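You operate a simulated robot arm through the tools that you are given. There is no shell and no other tool. Be economical: measure what you need, move in short steps, check, and stop when the job is done.

You run a simulated robot arm. Do the job below in one go: nothing can be reset, and whatever is moved stays where it is left.

TASK
Take the big grey cap and leave it on the black block. Then put the green block on top of the grey cable reel on the middle bench. Then pull the right drawer of the left bench open. The order counts.

It is judged by the outcome, as a careful person would: the job done as asked, and still so three seconds after it is handed in. It fails if anything else is knocked over, pushed out of place, dropped, spilled or broken. Lids that push on must go on centred and level and be pressed home; caps that screw on are set level and turned clockwise until they are tight.

THE ROBOT
A 6-joint arm with a two-finger gripper on a trunk, on a base that drives. Base frame: it is fixed to the floor where the robot stands at the start and does not move with it; the origin is under the middle of the robot, x ahead of it, y to its left, z up; the surface under the hand at the start is at about z = 750. Readings come in mm, degrees, newtons and seconds.
Its first joint turns from -166.0 to 166.0 degrees. Places, roughly: cable reel [750, 1500, 750]; right drawer of the left bench [500, 2200, 600]. Payload 2.45 kg.
The TCP is the grasp point between the finger pads, 20 mm short of the fingertips. In the tool frame z runs along the fingers and y along their closing line. The gripper opens to 140 mm. The gripper's body begins 168 mm behind the TCP.
Orientation is that of the tool frame in the base frame, as a unit quaternion [w, x, y, z]. With the fingers straight down and closing along the base's y, the tool's x points along the base's -x, its y along +y and its z along -z.

THE INTERFACE
- The arm moves only by the tool play_rows. Its argument "targets" is a list of rows, each a list of 7 numbers: the gripper command, from -1 (fully open) to 1 (shut), values between in proportion, then the shift along the base's x, y, z in mm, then the turn, a rotation vector about the base's x, y, z in degrees. In form: [[claw, dx, dy, dz, rx, ry, rz], ...]. A call has 1 to 12 rows; each row shifts and turns the commanded pose from where the row before left it. Each row takes 0.2 s and may step no farther than 50 mm and 8.6 degrees from the row before; otherwise, or with a gripper value out of range, the whole call is refused. Where a pose cannot be reached the arm comes as near as it can. A force on the tool above 40 N (or 10 N above the force at the start of the call, whichever is more), or a blocked arm, ends the call early, and 0.2 s more pass. Each finger travels about 45 mm/s and halts on what it meets, pressing with about 40 N; the grip force reading is that of the motor and also rises with nothing between the fingers. The clock runs only during rows and for 0.2 s after the last one: add rows that do not move to give the fingers time. It gives the time, the measured TCP pose, the force on the tool (base axes), the opening and the grip force at its end, in the units of the frame above (readings bear some noise), with the torque about the TCP (base axes, N m) and any sound that the robot's microphone picked up.
- Cameras (640 x 400 px; columns grow to the right, rows downward): "scene" is now at [-109.8, 125.3, 1151.2]; the picture's right is [-0.53, -0.85, 0.00], its down [-0.21, 0.13, -0.97] and it looks along [0.82, -0.51, -0.25] (base axes); focal length 269 px, centre (320, 200). "wrist" rides on the gripper at [78, 11, -209] in the tool frame; the picture's right is [-0.14, 0.99, 0.00], its down [-0.92, -0.13, -0.37] and it looks along [-0.37, -0.05, 0.93] (tool axes); focal length 280 px, centre (320, 200). There is no depth. A picture from a camera that has moved, and an enlarged one, comes with that camera's place and axes in the base frame and with its lens.
- camera(camera): a new picture of that camera. It takes no simulated time.
- roll_base(legs): drives the robot by 1 to 6 legs, each [ahead, left, turn to the left] in mm, mm and degrees, along the robot's own axes; the way and the turn of a leg run together, so that a leg with both is an arc; at most 1500 mm and 180 degrees a leg. The arm and the cameras ride along, it lands a little off, and it stops where it bumps. It gives what a move gives.
- turn_head(pan, tilt): turns the head with the scene camera to pan (to the left, within 143 degrees either way) and tilt (down, from -29 to 69), counted from straight ahead of the robot. It gives what a move gives.
- close_up(camera, box): a new picture of the part [left, top, right, bottom] of that camera's present view, enlarged. It takes no simulated time.
- close_job(): hands the job in; it is judged then, once.

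Go step by step. Nothing tells you exact positions but the pictures and the camera data: compare them with the known pose of the tool, close in by small moves and look again before you grip or let go. The budget is 165 turns and 128 pictures, counting those below and the enlarged ones. Unless the task says otherwise, let go and move clear before handing in.

The tools are called after "Request:" by a JSON object that holds its "fn" and its "kwargs". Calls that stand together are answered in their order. play_rows: Moves the arm, as the interface text tells. Its arguments: {"type":"object","properties":{"targets":{"type":"array","items":{"type":"array","items":{"type":"number"}}}},"required":["targets"]} The other tools are called the same way: roll_base (legs) drives the base; turn_head (pan, tilt) turns the head that bears the scene camera; camera (camera) takes a picture; close_up (camera, box) takes an enlarged picture of a part of a camera's view; close_job () hands the job in.

At the start:

```text
clock: 0.0
tcp_pos: [642.2, -257.0, 1005.8]
orientation: [0.0, -0.001, 1.0, -0.002]
wrist_force: [-0.2, -0.7, -0.1]
torque: [0.01, -0.05, -0.03]
finger_gap: 140.1
grasp_force: 0.0
robot x, y, heading: [1.2, -2.3, 0.2]
head pan, tilt: [-32.0, 14.3]
```

scene: 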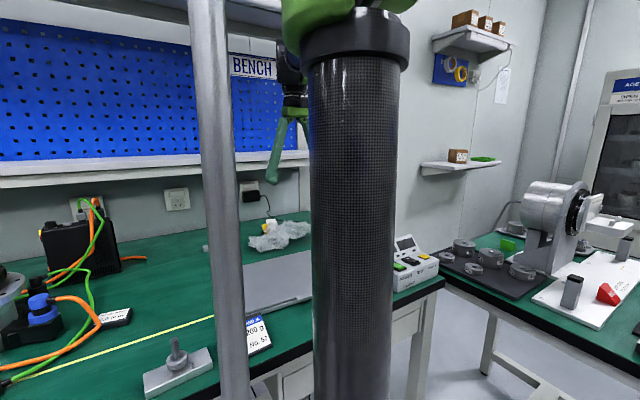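
wrist: 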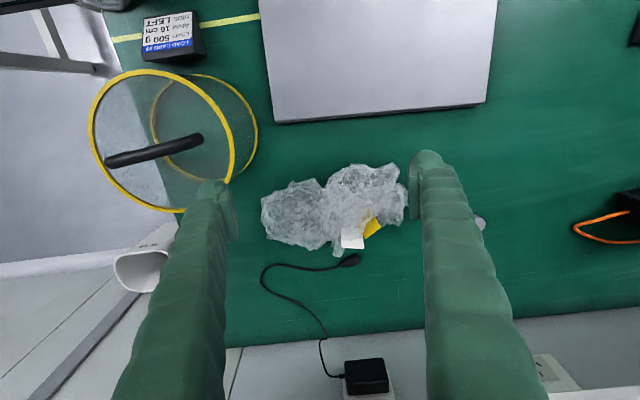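

I see the bench with a laptop and clutter, and the arm blocks the scene view. I look around with the head to find the grey cap, black block and green block.

Request:
{"fn": "turn_head", "kwargs": {"pan": 0, "tilt": 30}}

Request:
{"fn": "camera", "kwargs": {"camera": "scene"}}

Request:
{"fn": "turn_head", "kwargs": {"pan": 60, "tilt": 20}}

Request:
{"fn": "camera", "kwargs": {"camera": "scene"}}

Request:
{"fn": "turn_head", "kwargs": {"pan": -80, "tilt": 20}}

Request:
{"fn": "camera", "kwargs": {"camera": "scene"}}

```text
clock: 1.0
tcp_pos: [644.3, -258.5, 1004.5]
orientation: [0.0, 0.0, 1.0, -0.001]
wrist_force: [-0.5, 0.7, 0.3]
torque: [0.02, 0.02, -0.04]
finger_gap: 140.1
grasp_force: 0.1
robot x, y, heading: [0.4, -2.5, 0.2]
head pan, tilt: [0.0, 30.0]
```

```text
125 pictures are left
camera scene: at [-98.6, 174.7, 1125.9], right [0.0, -1.0, 0.0], down [-0.5, 0.0, -0.87], along [0.87, 0.0, -0.5], focal length 269 px, centre (320, 200)
```

scene: 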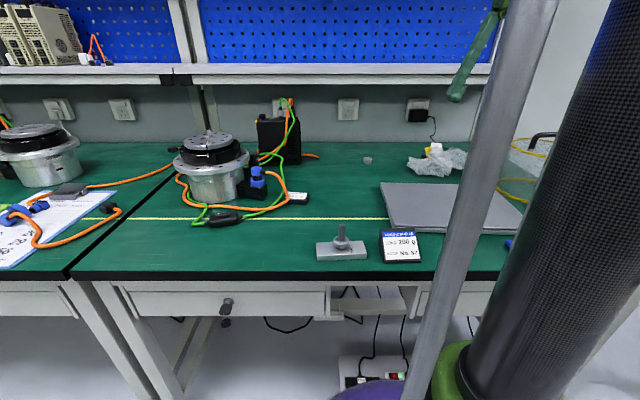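

```text
clock: 2.3
tcp_pos: [643.3, -259.4, 1005.3]
orientation: [0.0, 0.0, 1.0, -0.001]
wrist_force: [-0.3, 0.4, 0.4]
torque: [0.04, 0.01, -0.03]
finger_gap: 139.9
grasp_force: 0.1
robot x, y, heading: [2.0, -1.6, -0.1]
head pan, tilt: [60.0, 20.0]
```

```text
124 pictures are left
camera scene: at [-142.4, 255.4, 1141.9], right [0.87, -0.5, 0.0], down [-0.17, -0.3, -0.94], along [0.47, 0.81, -0.34], focal length 269 px, centre (320, 200)
```

scene: 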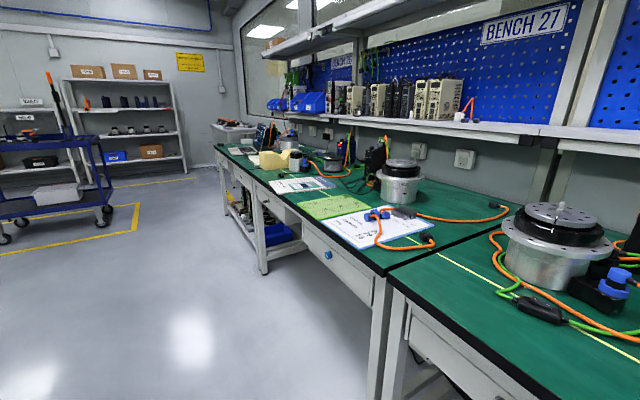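

```text
clock: 4.5
tcp_pos: [644.0, -259.2, 1005.4]
orientation: [-0.001, 0.0, 1.0, -0.001]
wrist_force: [0.3, 0.4, -0.4]
torque: [0.0, 0.02, 0.01]
finger_gap: 140.2
grasp_force: 0.0
robot x, y, heading: [2.2, 0.1, 0.1]
head pan, tilt: [-80.0, 20.0]
```

```text
123 pictures are left
camera scene: at [-172.8, 83.1, 1141.9], right [-0.98, -0.17, 0.0], down [-0.06, 0.34, -0.94], along [0.16, -0.93, -0.34], focal length 269 px, centre (320, 200)
```

scene: 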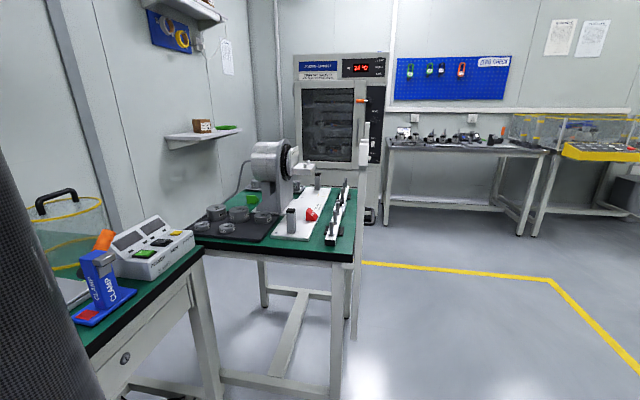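

The near bench has a dark box labelled "200 g" and a small grey thing; the side table has grey round parts. I zoom in on several areas.

Request:
{"fn": "close_up", "kwargs": {"camera": "scene", "box": [180, 170, 360, 260]}}

Request:
{"fn": "close_up", "kwargs": {"camera": "wrist", "box": [100, 0, 300, 125]}}

Request:
{"fn": "close_up", "kwargs": {"camera": "wrist", "box": [400, 150, 640, 300]}}

Request:
{"fn": "turn_head", "kwargs": {"pan": 3, "tilt": 30}}

Request:
{"fn": "close_up", "kwargs": {"camera": "scene", "box": [320, 110, 540, 270]}}

Request:
{"fn": "close_up", "kwargs": {"camera": "scene", "box": [160, 100, 380, 260]}}

```text
3.56 times, centred on (270, 215) of scene
camera zoom: at [-172.8, 83.1, 1141.9], right [-0.98, -0.17, 0.0], down [-0.06, 0.34, -0.94], along [0.16, -0.93, -0.34], focal length 957 px, centre (498, 147)
```

zoom: 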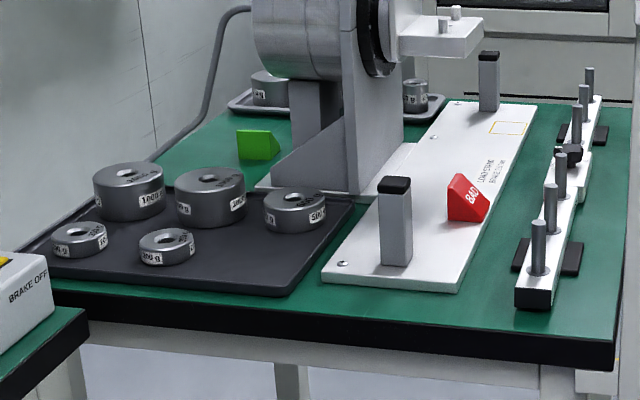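

```text
3.20 times, centred on (200, 62) of wrist
camera zoom: at [566.5, -246.7, 1215.0], right [0.14, 0.99, 0.0], down [0.92, -0.13, 0.37], along [0.37, -0.05, -0.93], focal length 897 px, centre (704, 640)
```

zoom: 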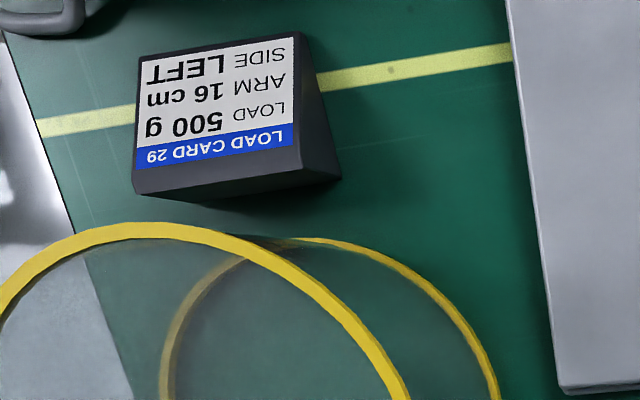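

```text
2.67 times, centred on (520, 225) of wrist
camera zoom: at [566.5, -246.7, 1215.0], right [0.14, 0.99, 0.0], down [0.92, -0.13, 0.37], along [0.37, -0.05, -0.93], focal length 748 px, centre (-213, 133)
```

zoom: 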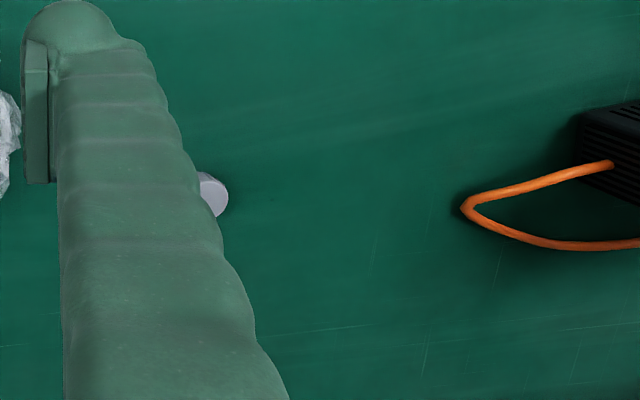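

```text
clock: 6.1
tcp_pos: [643.7, -258.9, 1005.6]
orientation: [0.001, 0.001, 1.0, 0.0]
wrist_force: [0.2, 1.1, -0.3]
torque: [-0.01, -0.01, -0.03]
finger_gap: 139.9
grasp_force: 0.1
robot x, y, heading: [-1.3, -0.4, -0.0]
head pan, tilt: [3.0, 30.0]
```

```text
2.50 times, centred on (430, 190) of scene
camera zoom: at [-98.7, 179.4, 1125.9], right [0.05, -1.0, 0.0], down [-0.5, -0.03, -0.87], along [0.86, 0.04, -0.5], focal length 673 px, centre (45, 225)
```

zoom: 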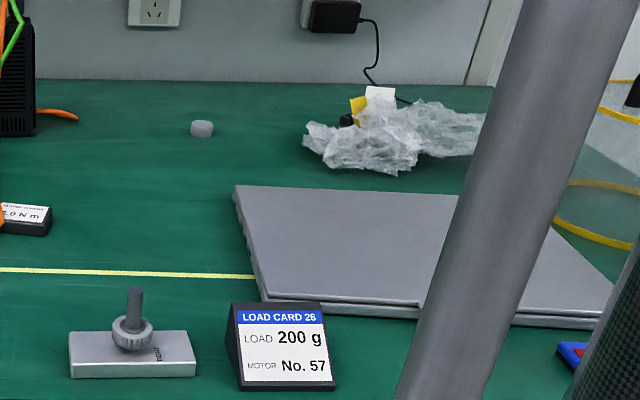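

```text
2.50 times, centred on (270, 180) of scene
camera zoom: at [-98.7, 179.4, 1125.9], right [0.05, -1.0, 0.0], down [-0.5, -0.03, -0.87], along [0.86, 0.04, -0.5], focal length 673 px, centre (445, 250)
```

zoom: 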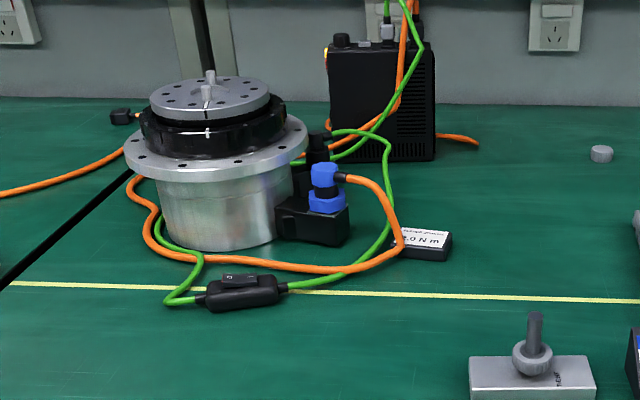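

No clear big cap yet. I look at the left benches zoomed in.

Request:
{"fn": "turn_head", "kwargs": {"pan": 55, "tilt": 20}}

Request:
{"fn": "close_up", "kwargs": {"camera": "scene", "box": [180, 110, 400, 260]}}

Request:
{"fn": "close_up", "kwargs": {"camera": "scene", "box": [380, 120, 640, 290]}}

Request:
{"fn": "turn_head", "kwargs": {"pan": -65, "tilt": 35}}

Request:
{"fn": "camera", "kwargs": {"camera": "scene"}}

```text
clock: 7.3
tcp_pos: [643.9, -257.2, 1006.0]
orientation: [0.001, 0.0, 1.0, -0.001]
wrist_force: [0.4, 0.3, 1.0]
torque: [-0.01, 0.03, 0.03]
finger_gap: 140.3
grasp_force: 0.1
robot x, y, heading: [0.8, 1.1, 0.1]
head pan, tilt: [55.0, 20.0]
```

```text
2.67 times, centred on (290, 185) of scene
camera zoom: at [-135.6, 251.0, 1141.9], right [0.82, -0.57, 0.0], down [-0.2, -0.28, -0.94], along [0.54, 0.77, -0.34], focal length 718 px, centre (400, 240)
```

zoom: 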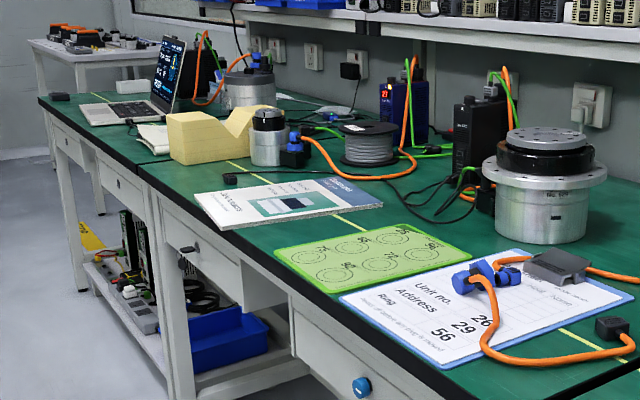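

```text
2.35 times, centred on (510, 205) of scene
camera zoom: at [-135.6, 251.0, 1141.9], right [0.82, -0.57, 0.0], down [-0.2, -0.28, -0.94], along [0.54, 0.77, -0.34], focal length 633 px, centre (-127, 188)
```

zoom: 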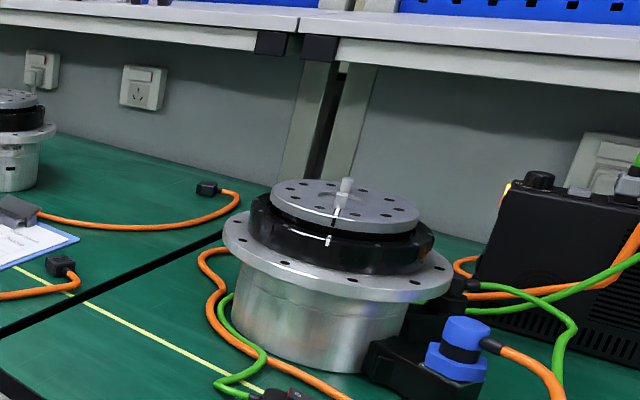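

```text
clock: 9.3
tcp_pos: [642.2, -257.9, 1005.0]
orientation: [0.0, 0.0, 1.0, 0.0]
wrist_force: [0.3, -1.1, -0.2]
torque: [0.01, -0.01, 0.02]
finger_gap: 140.3
grasp_force: 0.0
robot x, y, heading: [1.1, -2.1, -0.2]
head pan, tilt: [-65.0, 35.0]
```

```text
115 pictures are left
camera scene: at [-151.8, 95.0, 1118.1], right [-0.91, -0.42, 0.0], down [-0.24, 0.52, -0.82], along [0.35, -0.74, -0.57], focal length 269 px, centre (320, 200)
```

scene: 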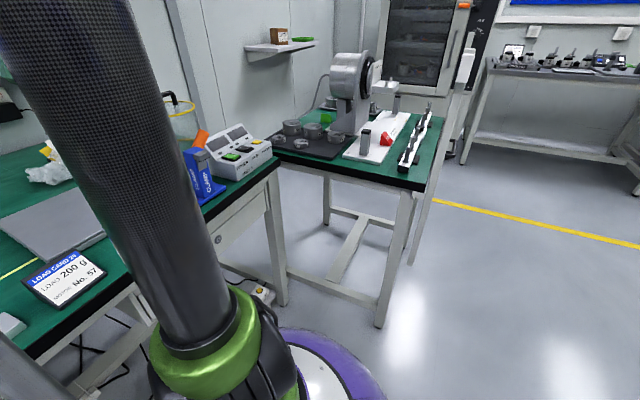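

The middle bench holds the reel, a green sheet and more; I need a nearer look. I pull the arm in and up, then drive left.

Request:
{"fn": "play_rows", "kwargs": {"targets": [[-1, -35, 10, 15, 0, 0, 0], [-1, -35, 10, 15, 0, 0, 0], [-1, -35, 10, 15, 0, 0, 0], [-1, -35, 10, 15, 0, 0, 0], [-1, -35, 10, 15, 0, 0, 0], [-1, -35, 10, 15, 0, 0, 0], [-1, -35, 10, 15, 0, 0, 0], [-1, -35, 10, 15, 0, 0, 0], [-1, 0, 0, 0, 0, 0, 0]]}}

Request:
{"fn": "turn_head", "kwargs": {"pan": 15, "tilt": 30}}

Request:
{"fn": "camera", "kwargs": {"camera": "scene"}}

Request:
{"fn": "camera", "kwargs": {"camera": "wrist"}}

```text
clock: 11.2
tcp_pos: [440.7, -213.2, 1151.0]
orientation: [0.001, -0.004, 1.0, -0.001]
wrist_force: [-0.1, 0.0, -0.6]
torque: [-0.02, -0.06, -0.01]
finger_gap: 139.8
grasp_force: 0.2
robot x, y, heading: [-1.9, 0.6, 0.1]
head pan, tilt: [-65.0, 35.0]
stopped in row 9: the arm was blocked; the commanded pose is now the measured one
```

```text
clock: 12.7
tcp_pos: [440.6, -213.4, 1150.6]
orientation: [-0.001, -0.003, 1.0, 0.0]
wrist_force: [-0.1, 0.5, -1.0]
torque: [0.02, 0.01, 0.02]
finger_gap: 139.9
grasp_force: 0.0
robot x, y, heading: [-3.1, 0.1, 0.2]
head pan, tilt: [15.0, 30.0]
```

```text
114 pictures are left
camera scene: at [-144.8, 98.6, 1117.8], right [-0.86, -0.5, 0.0], down [-0.29, 0.5, -0.82], along [0.41, -0.71, -0.58], focal length 269 px, centre (320, 200)
```

scene: 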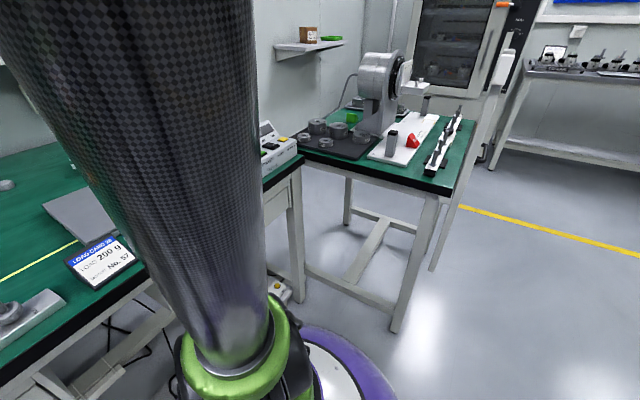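

```text
113 pictures are left
camera wrist: at [363.1, -202.8, 1360.7], right [0.13, 0.99, 0.0], down [0.92, -0.12, 0.37], along [0.37, -0.05, -0.93], focal length 280 px, centre (320, 200)
```

wrist: 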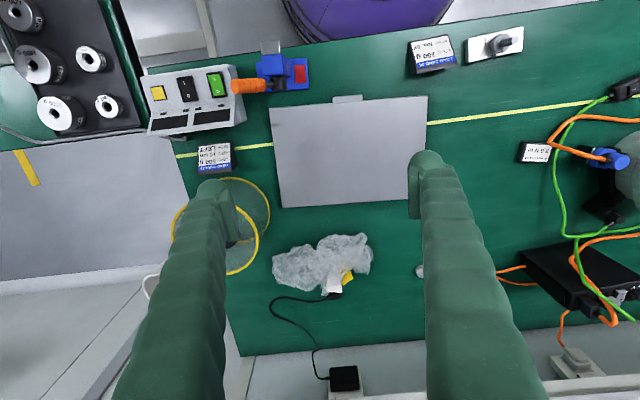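

The scene picture shows the head hadn't got round (perhaps the arm link is in its way). I check the head again.

Request:
{"fn": "turn_head", "kwargs": {"pan": 15, "tilt": 30}}

Request:
{"fn": "camera", "kwargs": {"camera": "scene"}}

```text
clock: 13.3
tcp_pos: [441.4, -213.2, 1150.9]
orientation: [0.0, -0.003, 1.0, -0.002]
wrist_force: [0.0, 0.0, -0.5]
torque: [-0.01, 0.02, 0.01]
finger_gap: 140.1
grasp_force: 0.0
robot x, y, heading: [-3.3, 1.9, -0.0]
head pan, tilt: [15.0, 30.0]
```

```text
112 pictures are left
camera scene: at [-144.5, 98.8, 1117.8], right [-0.86, -0.51, 0.0], down [-0.29, 0.5, -0.82], along [0.41, -0.71, -0.58], focal length 269 px, centre (320, 200)
```

scene: 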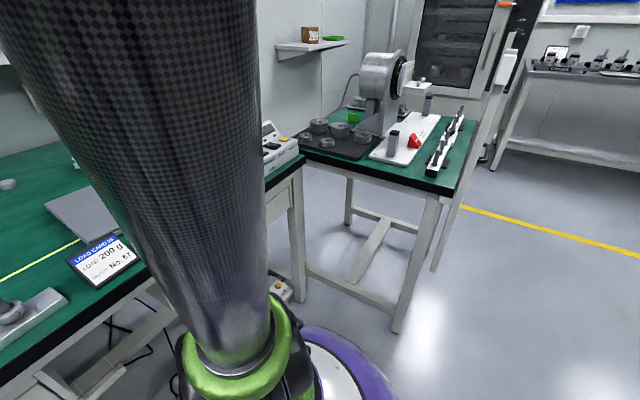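

The arm link jams the head. I move the arm back out to the right a bit to free it.

Request:
{"fn": "play_rows", "kwargs": {"targets": [[-1, 30, -20, -10, 0, 0, 0], [-1, 30, -20, -10, 0, 0, 0], [-1, 10, -30, 0, 0, 0, 0], [-1, 0, -30, 0, 0, 0, 0], [-1, 0, 0, 0, 0, 0, 0]]}}

Request:
{"fn": "turn_head", "kwargs": {"pan": 15, "tilt": 30}}

Request:
{"fn": "camera", "kwargs": {"camera": "scene"}}

```text
clock: 14.5
tcp_pos: [508.9, -313.7, 1131.1]
orientation: [0.0, -0.003, 1.0, 0.0]
wrist_force: [-0.1, -0.5, -0.1]
torque: [0.03, 0.02, 0.01]
finger_gap: 140.2
grasp_force: 0.1
robot x, y, heading: [1.2, 0.2, -0.2]
head pan, tilt: [15.0, 30.0]
```

```text
clock: 15.1
tcp_pos: [507.7, -313.3, 1130.4]
orientation: [0.001, -0.004, 1.0, -0.001]
wrist_force: [-1.1, -0.7, 0.4]
torque: [0.0, 0.04, -0.01]
finger_gap: 140.0
grasp_force: 0.0
robot x, y, heading: [1.5, -3.1, 0.1]
head pan, tilt: [15.0, 30.0]
```

```text
111 pictures are left
camera scene: at [-101.6, 198.1, 1125.8], right [0.26, -0.97, 0.0], down [-0.48, -0.13, -0.87], along [0.84, 0.22, -0.5], focal length 269 px, centre (320, 200)
```

scene: 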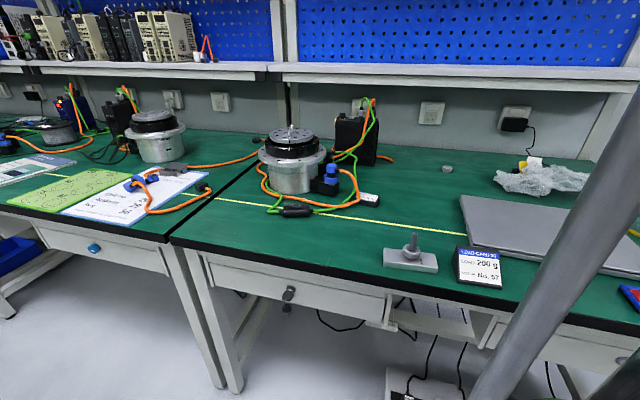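

Head freed. The arm is clear of the shelf and motors, so I drive left 1300 mm along the benches.

Request:
{"fn": "roll_base", "kwargs": {"legs": [[0, 1300, 0]]}}

Request:
{"fn": "camera", "kwargs": {"camera": "scene"}}

Request:
{"fn": "camera", "kwargs": {"camera": "wrist"}}

Request:
{"fn": "turn_head", "kwargs": {"pan": 55, "tilt": 30}}

Request:
{"fn": "camera", "kwargs": {"camera": "scene"}}

```text
clock: 21.7
tcp_pos: [507.8, 989.9, 1131.2]
orientation: [0.0, -0.004, 1.0, -0.001]
wrist_force: [0.0, -0.5, 0.4]
torque: [0.03, 0.0, -0.01]
finger_gap: 140.2
grasp_force: 0.0
robot x, y, heading: [-3.1, 1300.9, 0.2]
head pan, tilt: [15.0, 30.0]
```

```text
110 pictures are left
camera scene: at [-102.8, 1501.7, 1125.8], right [0.26, -0.97, 0.0], down [-0.48, -0.13, -0.87], along [0.84, 0.23, -0.5], focal length 269 px, centre (320, 200)
```

scene: 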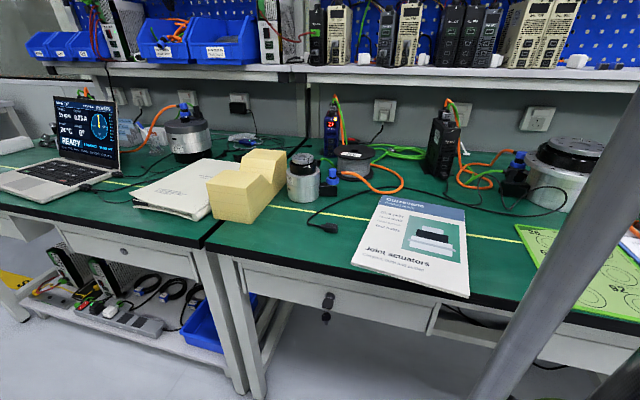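

```text
109 pictures are left
camera wrist: at [430.8, 1001.1, 1340.3], right [0.13, 0.99, 0.0], down [0.92, -0.12, 0.37], along [0.37, -0.05, -0.93], focal length 280 px, centre (320, 200)
```

wrist: 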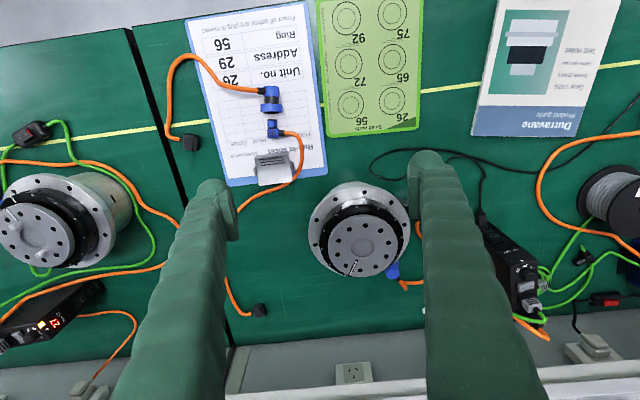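

```text
clock: 22.8
tcp_pos: [507.4, 989.5, 1130.1]
orientation: [0.001, -0.004, 1.0, -0.001]
wrist_force: [0.5, -0.1, -0.3]
torque: [-0.01, 0.01, 0.02]
finger_gap: 140.1
grasp_force: 0.0
robot x, y, heading: [-0.8, 1306.7, 0.2]
head pan, tilt: [55.0, 30.0]
```

```text
108 pictures are left
camera scene: at [-138.3, 1552.3, 1125.8], right [0.82, -0.57, 0.0], down [-0.29, -0.41, -0.87], along [0.5, 0.71, -0.5], focal length 269 px, centre (320, 200)
```

scene: 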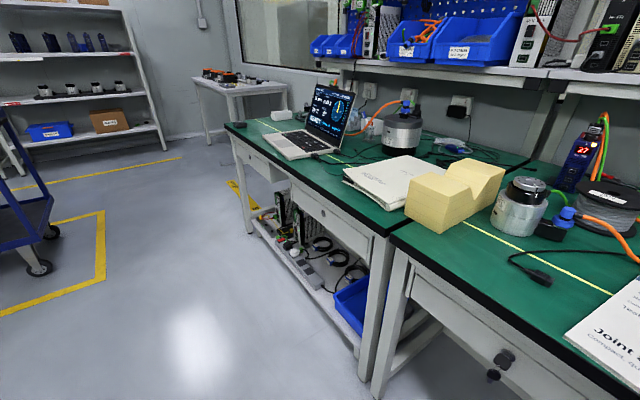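

No cap here so far; I zoom in on the left bench and far table before checking the side table.

Request:
{"fn": "close_up", "kwargs": {"camera": "scene", "box": [180, 50, 360, 160]}}

Request:
{"fn": "close_up", "kwargs": {"camera": "scene", "box": [340, 80, 640, 270]}}

Request:
{"fn": "close_up", "kwargs": {"camera": "wrist", "box": [100, 60, 420, 260]}}

```text
3.56 times, centred on (270, 105) of scene
camera zoom: at [-138.3, 1552.3, 1125.8], right [0.82, -0.57, 0.0], down [-0.29, -0.41, -0.87], along [0.5, 0.71, -0.5], focal length 957 px, centre (498, 538)
```

zoom: 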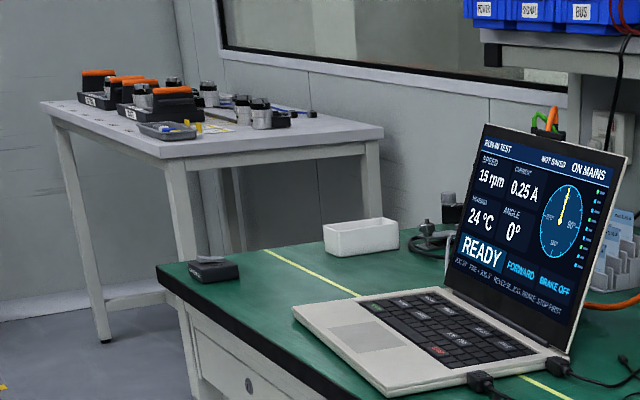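

```text
2.11 times, centred on (490, 175) of scene
camera zoom: at [-138.3, 1552.3, 1125.8], right [0.82, -0.57, 0.0], down [-0.29, -0.41, -0.87], along [0.5, 0.71, -0.5], focal length 567 px, centre (-38, 253)
```

zoom: 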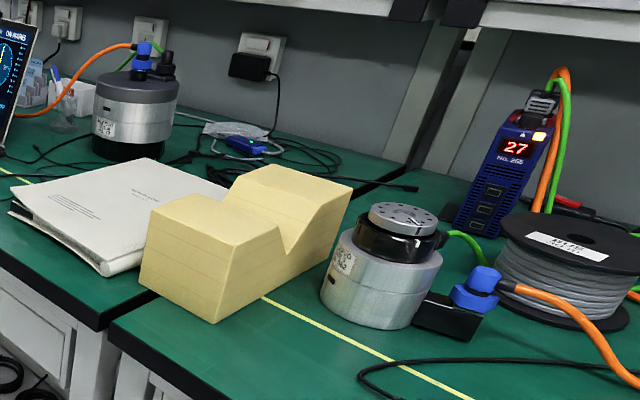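

```text
2.00 times, centred on (260, 160) of wrist
camera zoom: at [430.7, 1001.1, 1340.3], right [0.13, 0.99, 0.0], down [0.92, -0.12, 0.37], along [0.37, -0.05, -0.93], focal length 561 px, centre (440, 280)
```

zoom: 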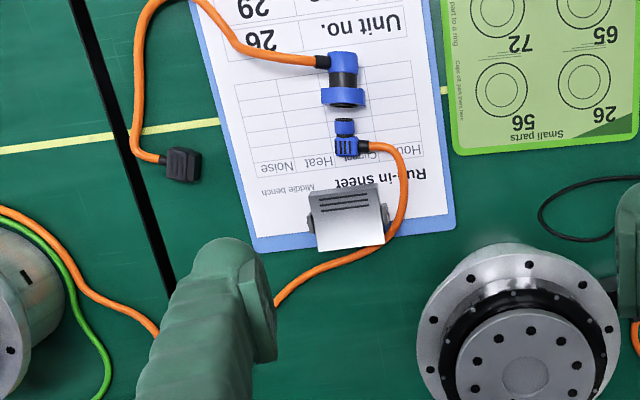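

A green sheet speaks of "Caps ... part to a ring", and behind the laptop there is a grey knob-like thing near a black block. I read the sheet and zoom in.

Request:
{"fn": "close_up", "kwargs": {"camera": "wrist", "box": [310, 0, 430, 140]}}

Request:
{"fn": "close_up", "kwargs": {"camera": "scene", "box": [270, 95, 330, 133]}}

Request:
{"fn": "close_up", "kwargs": {"camera": "scene", "box": [220, 110, 280, 145]}}

```text
2.86 times, centred on (370, 70) of wrist
camera zoom: at [430.7, 1001.1, 1340.3], right [0.13, 0.99, 0.0], down [0.92, -0.12, 0.37], along [0.37, -0.05, -0.93], focal length 801 px, centre (177, 571)
```

zoom: 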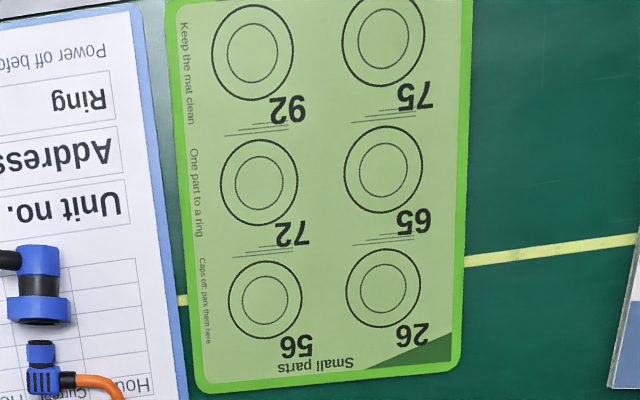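

```text
10.53 times, centred on (300, 114) of scene
camera zoom: at [-138.3, 1552.3, 1125.8], right [0.82, -0.57, 0.0], down [-0.29, -0.41, -0.87], along [0.5, 0.71, -0.5], focal length 2834 px, centre (530, 1105)
```

zoom: 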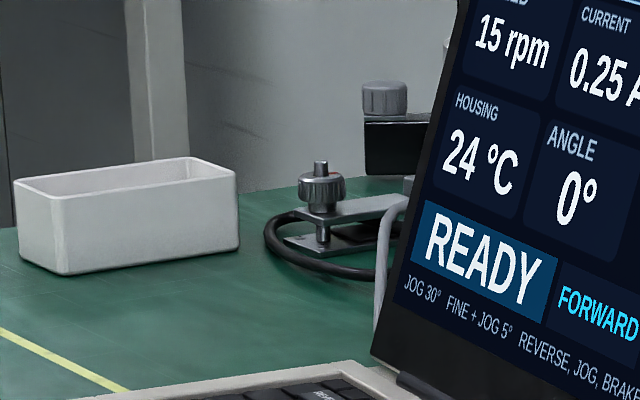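

```text
10.67 times, centred on (250, 128) of scene
camera zoom: at [-138.3, 1552.3, 1125.8], right [0.82, -0.57, 0.0], down [-0.29, -0.41, -0.87], along [0.5, 0.71, -0.5], focal length 2872 px, centre (1067, 973)
```

zoom: 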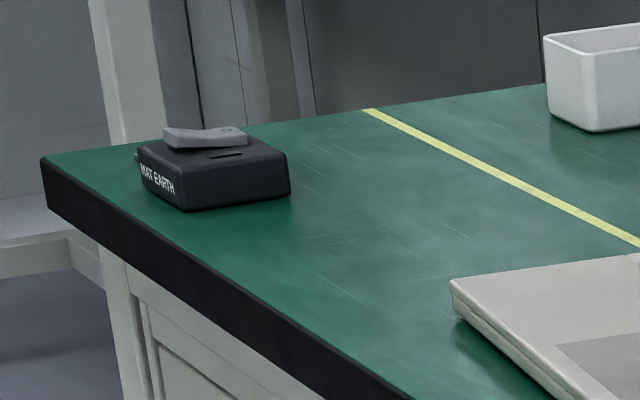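

Behind the laptop there's a grey round piece on a black box. I drive left 850 mm for a better view.

Request:
{"fn": "roll_base", "kwargs": {"legs": [[0, 850, 0]]}}

Request:
{"fn": "turn_head", "kwargs": {"pan": 25, "tilt": 25}}

Request:
{"fn": "camera", "kwargs": {"camera": "scene"}}

Request:
{"fn": "camera", "kwargs": {"camera": "wrist"}}

```text
clock: 27.2
tcp_pos: [508.1, 1830.8, 1130.2]
orientation: [-0.001, 0.001, 1.0, -0.001]
wrist_force: [-0.2, 0.2, 0.6]
torque: [0.0, 0.0, -0.01]
finger_gap: 140.0
grasp_force: 0.1
robot x, y, heading: [0.9, 2149.6, -0.6]
head pan, tilt: [55.0, 30.0]
```

```text
clock: 28.2
tcp_pos: [508.8, 1830.7, 1131.8]
orientation: [0.001, 0.001, 1.0, -0.001]
wrist_force: [-0.4, -0.2, -0.2]
torque: [-0.02, 0.01, 0.01]
finger_gap: 139.8
grasp_force: 0.1
robot x, y, heading: [2.8, 2149.7, -0.6]
head pan, tilt: [25.0, 25.0]
```

```text
101 pictures are left
camera scene: at [-100.4, 2364.4, 1133.8], right [0.41, -0.91, 0.0], down [-0.38, -0.17, -0.91], along [0.82, 0.38, -0.42], focal length 269 px, centre (320, 200)
```

scene: 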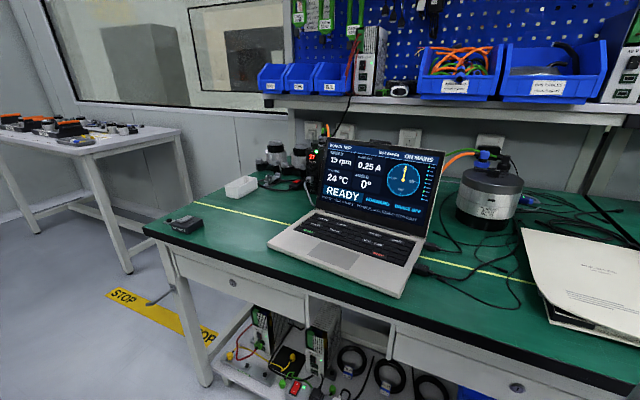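

```text
100 pictures are left
camera wrist: at [430.9, 1841.7, 1340.3], right [0.14, 0.99, 0.0], down [0.92, -0.13, 0.37], along [0.37, -0.05, -0.93], focal length 280 px, centre (320, 200)
```

wrist: 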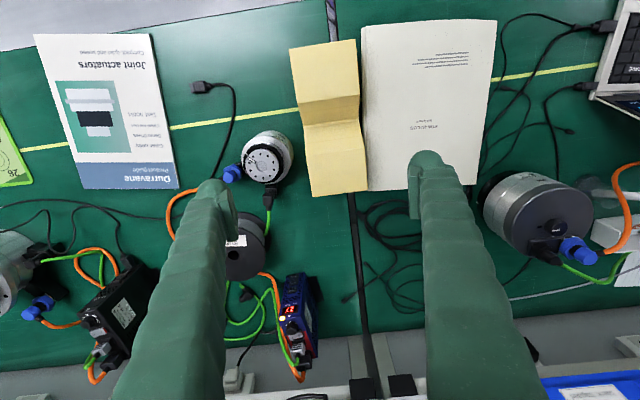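

I zoom behind the laptop and on the far table.

Request:
{"fn": "close_up", "kwargs": {"camera": "scene", "box": [215, 130, 335, 205]}}

Request:
{"fn": "close_up", "kwargs": {"camera": "scene", "box": [0, 90, 190, 210]}}

```text
5.33 times, centred on (275, 168) of scene
camera zoom: at [-100.4, 2364.4, 1133.8], right [0.41, -0.91, 0.0], down [-0.38, -0.17, -0.91], along [0.82, 0.38, -0.42], focal length 1436 px, centre (560, 373)
```

zoom: 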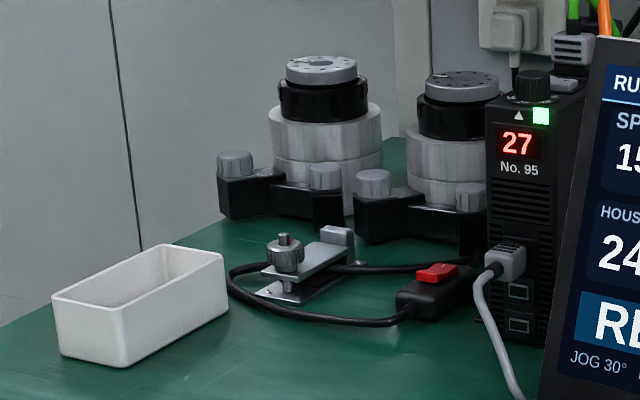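

```text
3.33 times, centred on (95, 150) of scene
camera zoom: at [-100.4, 2364.4, 1133.8], right [0.41, -0.91, 0.0], down [-0.38, -0.17, -0.91], along [0.82, 0.38, -0.42], focal length 897 px, centre (1070, 367)
```

zoom: 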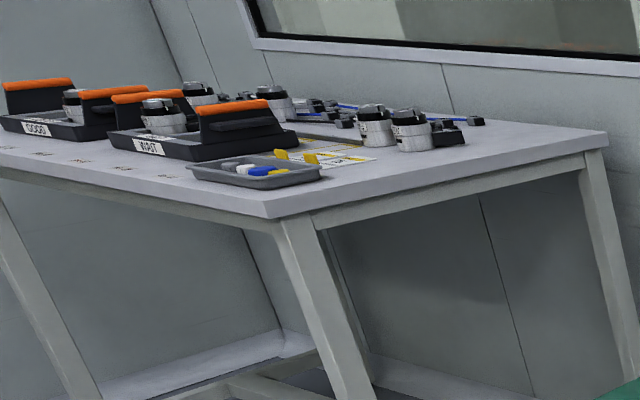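

Each actuator has a black connector block whose ports carry grey screw caps; a loose grey cap lies on the right bench near [840, 0]. I drive back right to inspect the right-bench actuator and the cap.

Request:
{"fn": "roll_base", "kwargs": {"legs": [[0, -1500, 0.6], [0, -450, 0]]}}

Request:
{"fn": "turn_head", "kwargs": {"pan": 5, "tilt": 25}}

Request:
{"fn": "camera", "kwargs": {"camera": "scene"}}

Request:
{"fn": "close_up", "kwargs": {"camera": "scene", "box": [260, 120, 420, 230]}}

Request:
{"fn": "camera", "kwargs": {"camera": "wrist"}}

```text
clock: 35.5
tcp_pos: [511.6, 365.2, 1131.2]
orientation: [0.001, -0.016, 1.0, -0.001]
wrist_force: [0.4, -0.1, -0.2]
torque: [0.05, 0.01, 0.03]
finger_gap: 140.0
grasp_force: 0.0
robot x, y, heading: [-7.3, 664.5, 1.5]
head pan, tilt: [25.0, 25.0]
stopped in leg 1: the robot was blocked; the commanded pose is now the measured one
```

```text
clock: 36.4
tcp_pos: [511.7, 363.8, 1130.4]
orientation: [0.001, -0.016, 1.0, -0.001]
wrist_force: [-0.2, -0.3, -0.1]
torque: [0.0, -0.04, 0.02]
finger_gap: 139.8
grasp_force: 0.1
robot x, y, heading: [-1.7, 666.8, 1.2]
head pan, tilt: [5.0, 25.0]
```

```text
97 pictures are left
camera scene: at [-106.2, 846.7, 1133.8], right [0.11, -0.99, 0.0], down [-0.42, -0.05, -0.91], along [0.9, 0.1, -0.42], focal length 269 px, centre (320, 200)
```

scene: 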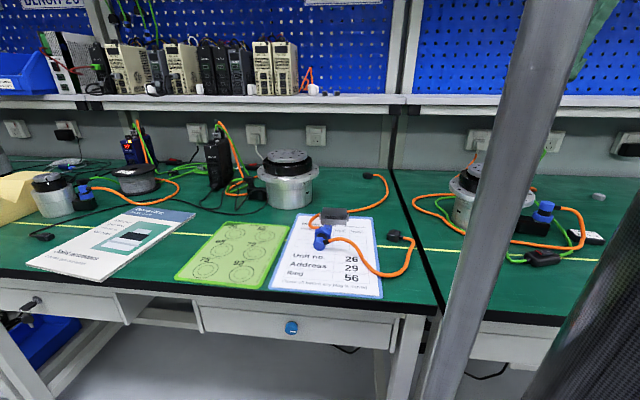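

```text
3.64 times, centred on (340, 175) of scene
camera zoom: at [-106.2, 846.7, 1133.8], right [0.11, -0.99, 0.0], down [-0.42, -0.05, -0.91], along [0.9, 0.1, -0.42], focal length 979 px, centre (247, 291)
```

zoom: 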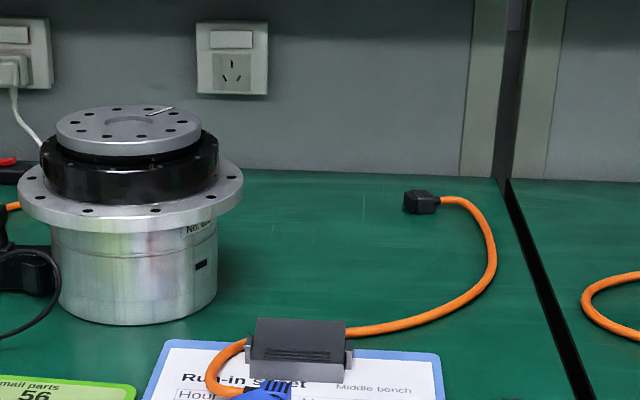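

```text
95 pictures are left
camera wrist: at [434.3, 374.1, 1340.3], right [0.11, 0.99, 0.0], down [0.92, -0.1, 0.37], along [0.37, -0.04, -0.93], focal length 280 px, centre (320, 200)
```

wrist: 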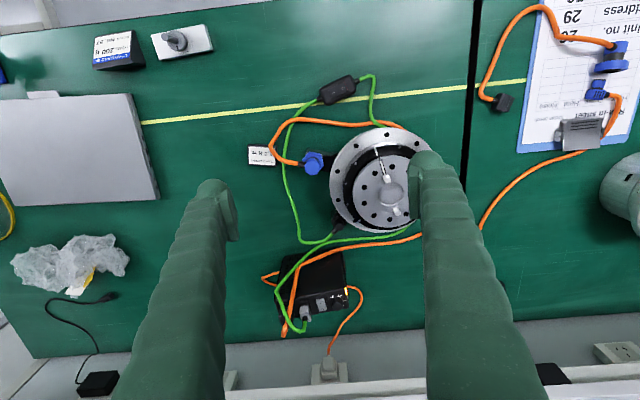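

The base stopped just at the end of leg 1. I look down at what's around it.

Request:
{"fn": "turn_head", "kwargs": {"pan": -25, "tilt": 60}}

Request:
{"fn": "camera", "kwargs": {"camera": "scene"}}

Request:
{"fn": "close_up", "kwargs": {"camera": "wrist", "box": [240, 60, 440, 350]}}

```text
clock: 37.4
tcp_pos: [512.0, 365.5, 1130.9]
orientation: [0.0, -0.015, 1.0, -0.002]
wrist_force: [-1.0, -0.9, -0.1]
torque: [-0.04, 0.0, 0.02]
finger_gap: 140.0
grasp_force: 0.0
robot x, y, heading: [-3.7, 666.9, 1.6]
head pan, tilt: [-25.0, 60.0]
```

```text
94 pictures are left
camera scene: at [-136.5, 809.8, 1083.8], right [-0.4, -0.92, 0.0], down [-0.79, 0.35, -0.5], along [0.46, -0.2, -0.87], focal length 269 px, centre (320, 200)
```

scene: 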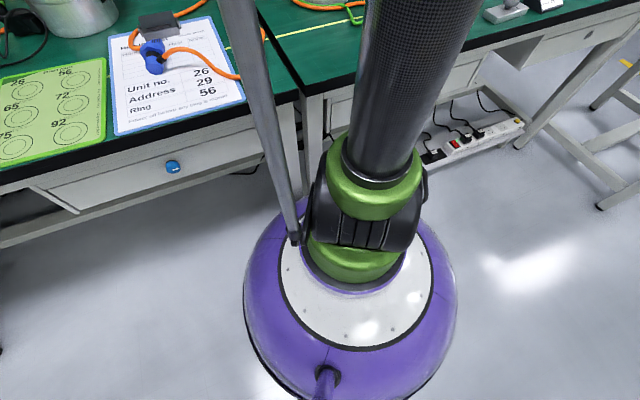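

```text
1.38 times, centred on (340, 205) of wrist
camera zoom: at [434.4, 374.4, 1340.3], right [0.11, 0.99, 0.0], down [0.92, -0.1, 0.37], along [0.37, -0.04, -0.93], focal length 387 px, centre (292, 193)
```

zoom: 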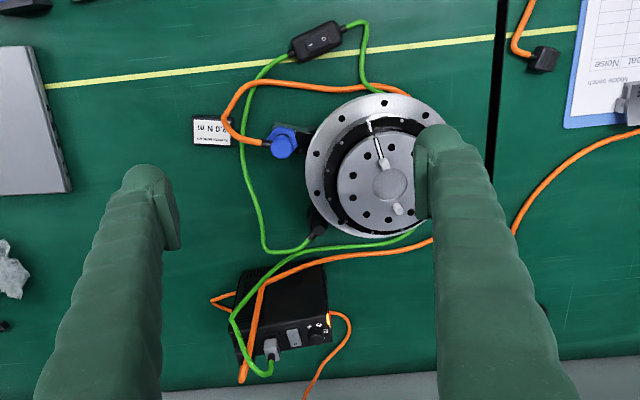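

Nothing is touched by the base. I drive further right 420 mm.

Request:
{"fn": "roll_base", "kwargs": {"legs": [[-10, -420, -1.5]]}}

Request:
{"fn": "turn_head", "kwargs": {"pan": 5, "tilt": 25}}

Request:
{"fn": "camera", "kwargs": {"camera": "scene"}}

Request:
{"fn": "camera", "kwargs": {"camera": "wrist"}}

```text
clock: 40.0
tcp_pos: [500.5, -67.0, 1131.3]
orientation: [0.0, -0.005, 1.0, 0.0]
wrist_force: [0.1, -0.5, 0.3]
torque: [0.01, 0.0, 0.02]
finger_gap: 140.0
grasp_force: 0.0
robot x, y, heading: [-7.2, 246.1, 0.4]
head pan, tilt: [-25.0, 60.0]
```

```text
clock: 41.0
tcp_pos: [500.6, -67.4, 1130.3]
orientation: [0.0, -0.004, 1.0, -0.001]
wrist_force: [-1.1, -0.1, 0.1]
torque: [0.02, 0.01, 0.02]
finger_gap: 140.0
grasp_force: 0.0
robot x, y, heading: [-7.3, 248.0, 0.4]
head pan, tilt: [5.0, 25.0]
```

```text
92 pictures are left
camera scene: at [-106.3, 428.8, 1133.7], right [0.09, -1.0, 0.0], down [-0.42, -0.04, -0.91], along [0.9, 0.08, -0.42], focal length 269 px, centre (320, 200)
```

scene: 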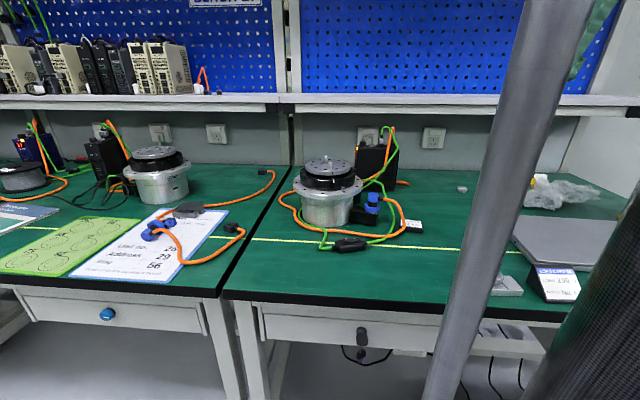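

```text
91 pictures are left
camera wrist: at [423.6, -55.5, 1340.2], right [0.13, 0.99, 0.0], down [0.92, -0.12, 0.37], along [0.37, -0.05, -0.93], focal length 280 px, centre (320, 200)
```

wrist: 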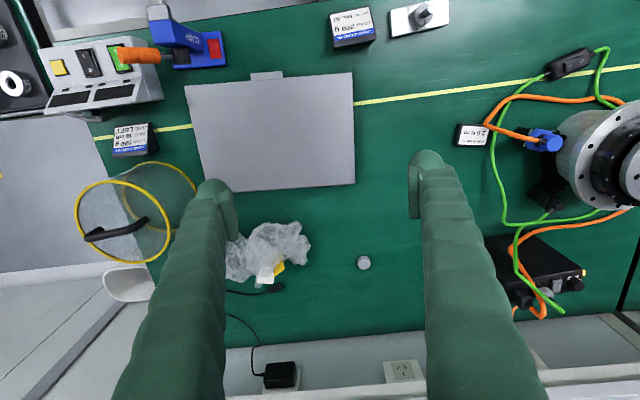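

Request:
{"fn": "close_up", "kwargs": {"camera": "scene", "box": [270, 115, 430, 260]}}

Request:
{"fn": "close_up", "kwargs": {"camera": "wrist", "box": [330, 235, 410, 290]}}

Request:
{"fn": "close_up", "kwargs": {"camera": "wrist", "box": [450, 90, 640, 230]}}

Request:
{"fn": "close_up", "kwargs": {"camera": "scene", "box": [440, 170, 560, 230]}}

```text
2.76 times, centred on (350, 188) of scene
camera zoom: at [-106.3, 428.8, 1133.7], right [0.09, -1.0, 0.0], down [-0.42, -0.04, -0.91], along [0.9, 0.08, -0.42], focal length 743 px, centre (237, 234)
```

zoom: 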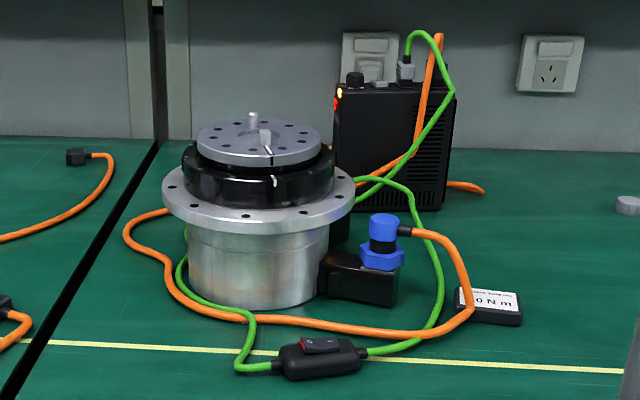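

```text
7.27 times, centred on (370, 262) of wrist
camera zoom: at [423.6, -55.5, 1340.2], right [0.13, 0.99, 0.0], down [0.92, -0.12, 0.37], along [0.37, -0.05, -0.93], focal length 2039 px, centre (-44, -254)
```

zoom: 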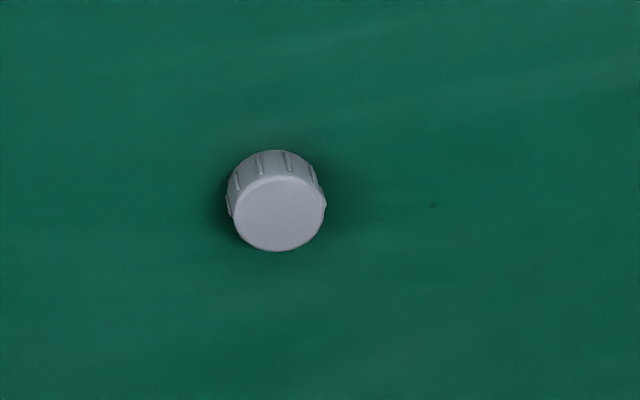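

```text
2.86 times, centred on (545, 160) of wrist
camera zoom: at [423.6, -55.5, 1340.2], right [0.13, 0.99, 0.0], down [0.92, -0.12, 0.37], along [0.37, -0.05, -0.93], focal length 801 px, centre (-323, 314)
```

zoom: 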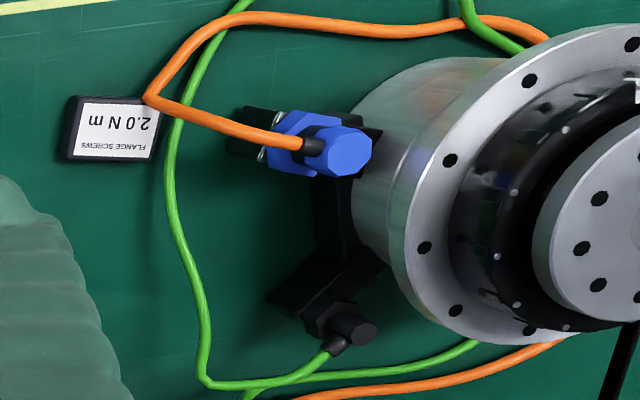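

```text
5.33 times, centred on (500, 200) of scene
camera zoom: at [-106.3, 428.8, 1133.7], right [0.09, -1.0, 0.0], down [-0.42, -0.04, -0.91], along [0.9, 0.08, -0.42], focal length 1436 px, centre (-640, 200)
```

zoom: 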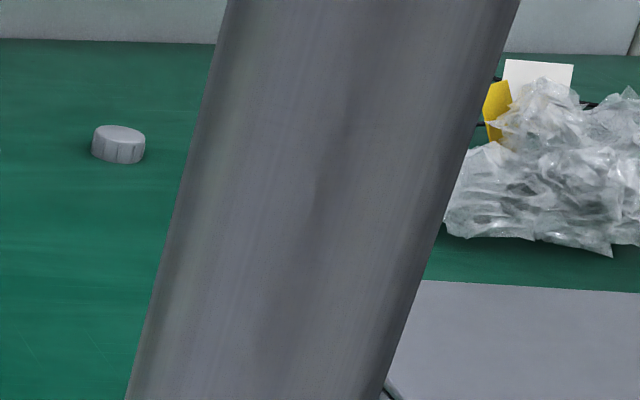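

The loose item is a ribbed grey screw cap, about 34 mm across; but the actuator here has both ports in use. I look at the side table and the benches behind for the black block and another cap.

Request:
{"fn": "turn_head", "kwargs": {"pan": -85, "tilt": 15}}

Request:
{"fn": "close_up", "kwargs": {"camera": "scene", "box": [180, 130, 380, 255]}}

Request:
{"fn": "close_up", "kwargs": {"camera": "scene", "box": [380, 110, 640, 255]}}

Request:
{"fn": "turn_head", "kwargs": {"pan": -135, "tilt": 10}}

Request:
{"fn": "camera", "kwargs": {"camera": "scene"}}

Request:
{"fn": "turn_head", "kwargs": {"pan": 135, "tilt": 10}}

Request:
{"fn": "camera", "kwargs": {"camera": "scene"}}

```text
clock: 42.6
tcp_pos: [501.3, -66.5, 1131.5]
orientation: [0.0, -0.004, 1.0, -0.001]
wrist_force: [-0.2, -0.3, 0.0]
torque: [0.02, -0.01, -0.02]
finger_gap: 140.0
grasp_force: 0.1
robot x, y, heading: [-10.8, 248.3, 0.6]
head pan, tilt: [-85.0, 15.0]
```

```text
3.20 times, centred on (280, 192) of scene
camera zoom: at [-189.6, 327.6, 1150.0], right [-1.0, -0.09, 0.0], down [-0.02, 0.26, -0.97], along [0.09, -0.96, -0.26], focal length 862 px, centre (448, 224)
```

zoom: 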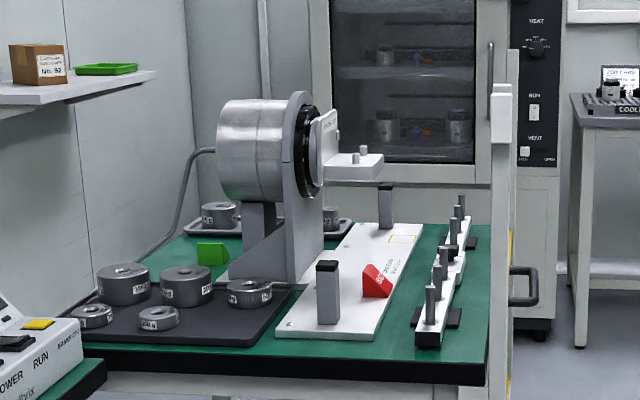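

```text
2.46 times, centred on (510, 182) of scene
camera zoom: at [-189.6, 327.6, 1150.0], right [-1.0, -0.09, 0.0], down [-0.02, 0.26, -0.97], along [0.09, -0.96, -0.26], focal length 663 px, centre (-148, 243)
```

zoom: 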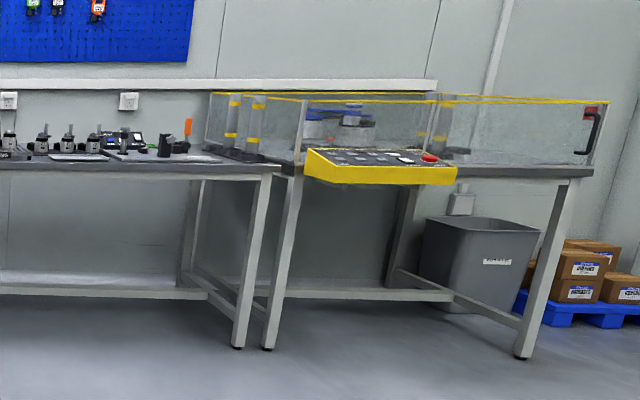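

```text
clock: 43.8
tcp_pos: [500.9, -67.0, 1130.1]
orientation: [0.0, -0.004, 1.0, -0.001]
wrist_force: [-0.4, 0.6, 0.1]
torque: [-0.01, 0.01, 0.02]
finger_gap: 140.0
grasp_force: 0.0
robot x, y, heading: [-5.2, 243.3, -0.3]
head pan, tilt: [-135.0, 10.0]
```

```text
84 pictures are left
camera scene: at [-263.5, 354.6, 1158.2], right [-0.71, 0.7, 0.0], down [0.12, 0.12, -0.98], along [-0.69, -0.7, -0.17], focal length 269 px, centre (320, 200)
```

scene: 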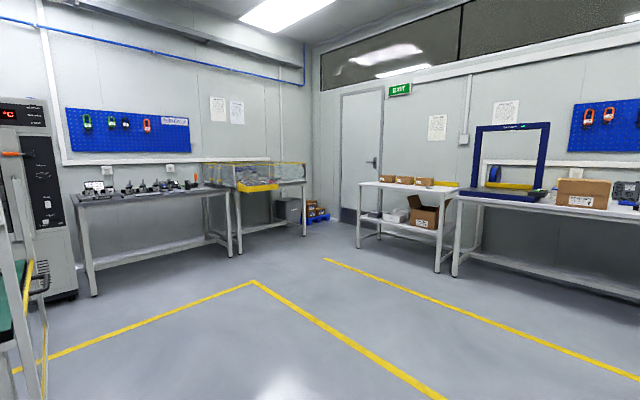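

```text
clock: 47.5
tcp_pos: [501.8, -66.9, 1130.9]
orientation: [0.0, -0.005, 1.0, 0.0]
wrist_force: [-0.7, 0.1, 0.5]
torque: [-0.03, 0.01, -0.01]
finger_gap: 140.0
grasp_force: 0.0
robot x, y, heading: [-8.0, 249.8, 0.4]
head pan, tilt: [135.0, 10.0]
```

```text
83 pictures are left
camera scene: at [-264.0, 486.2, 1158.2], right [0.71, 0.71, 0.0], down [0.12, -0.12, -0.98], along [-0.7, 0.69, -0.17], focal length 269 px, centre (320, 200)
```

scene: 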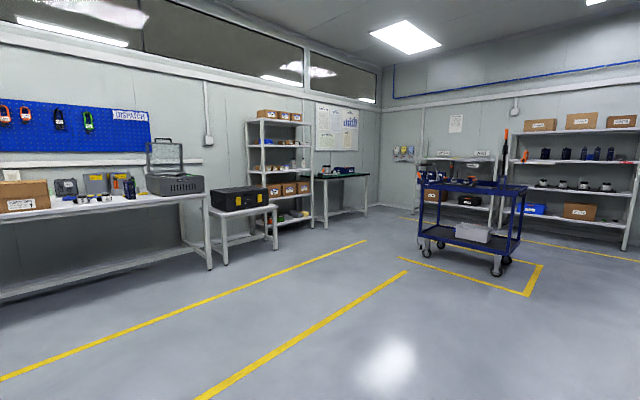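

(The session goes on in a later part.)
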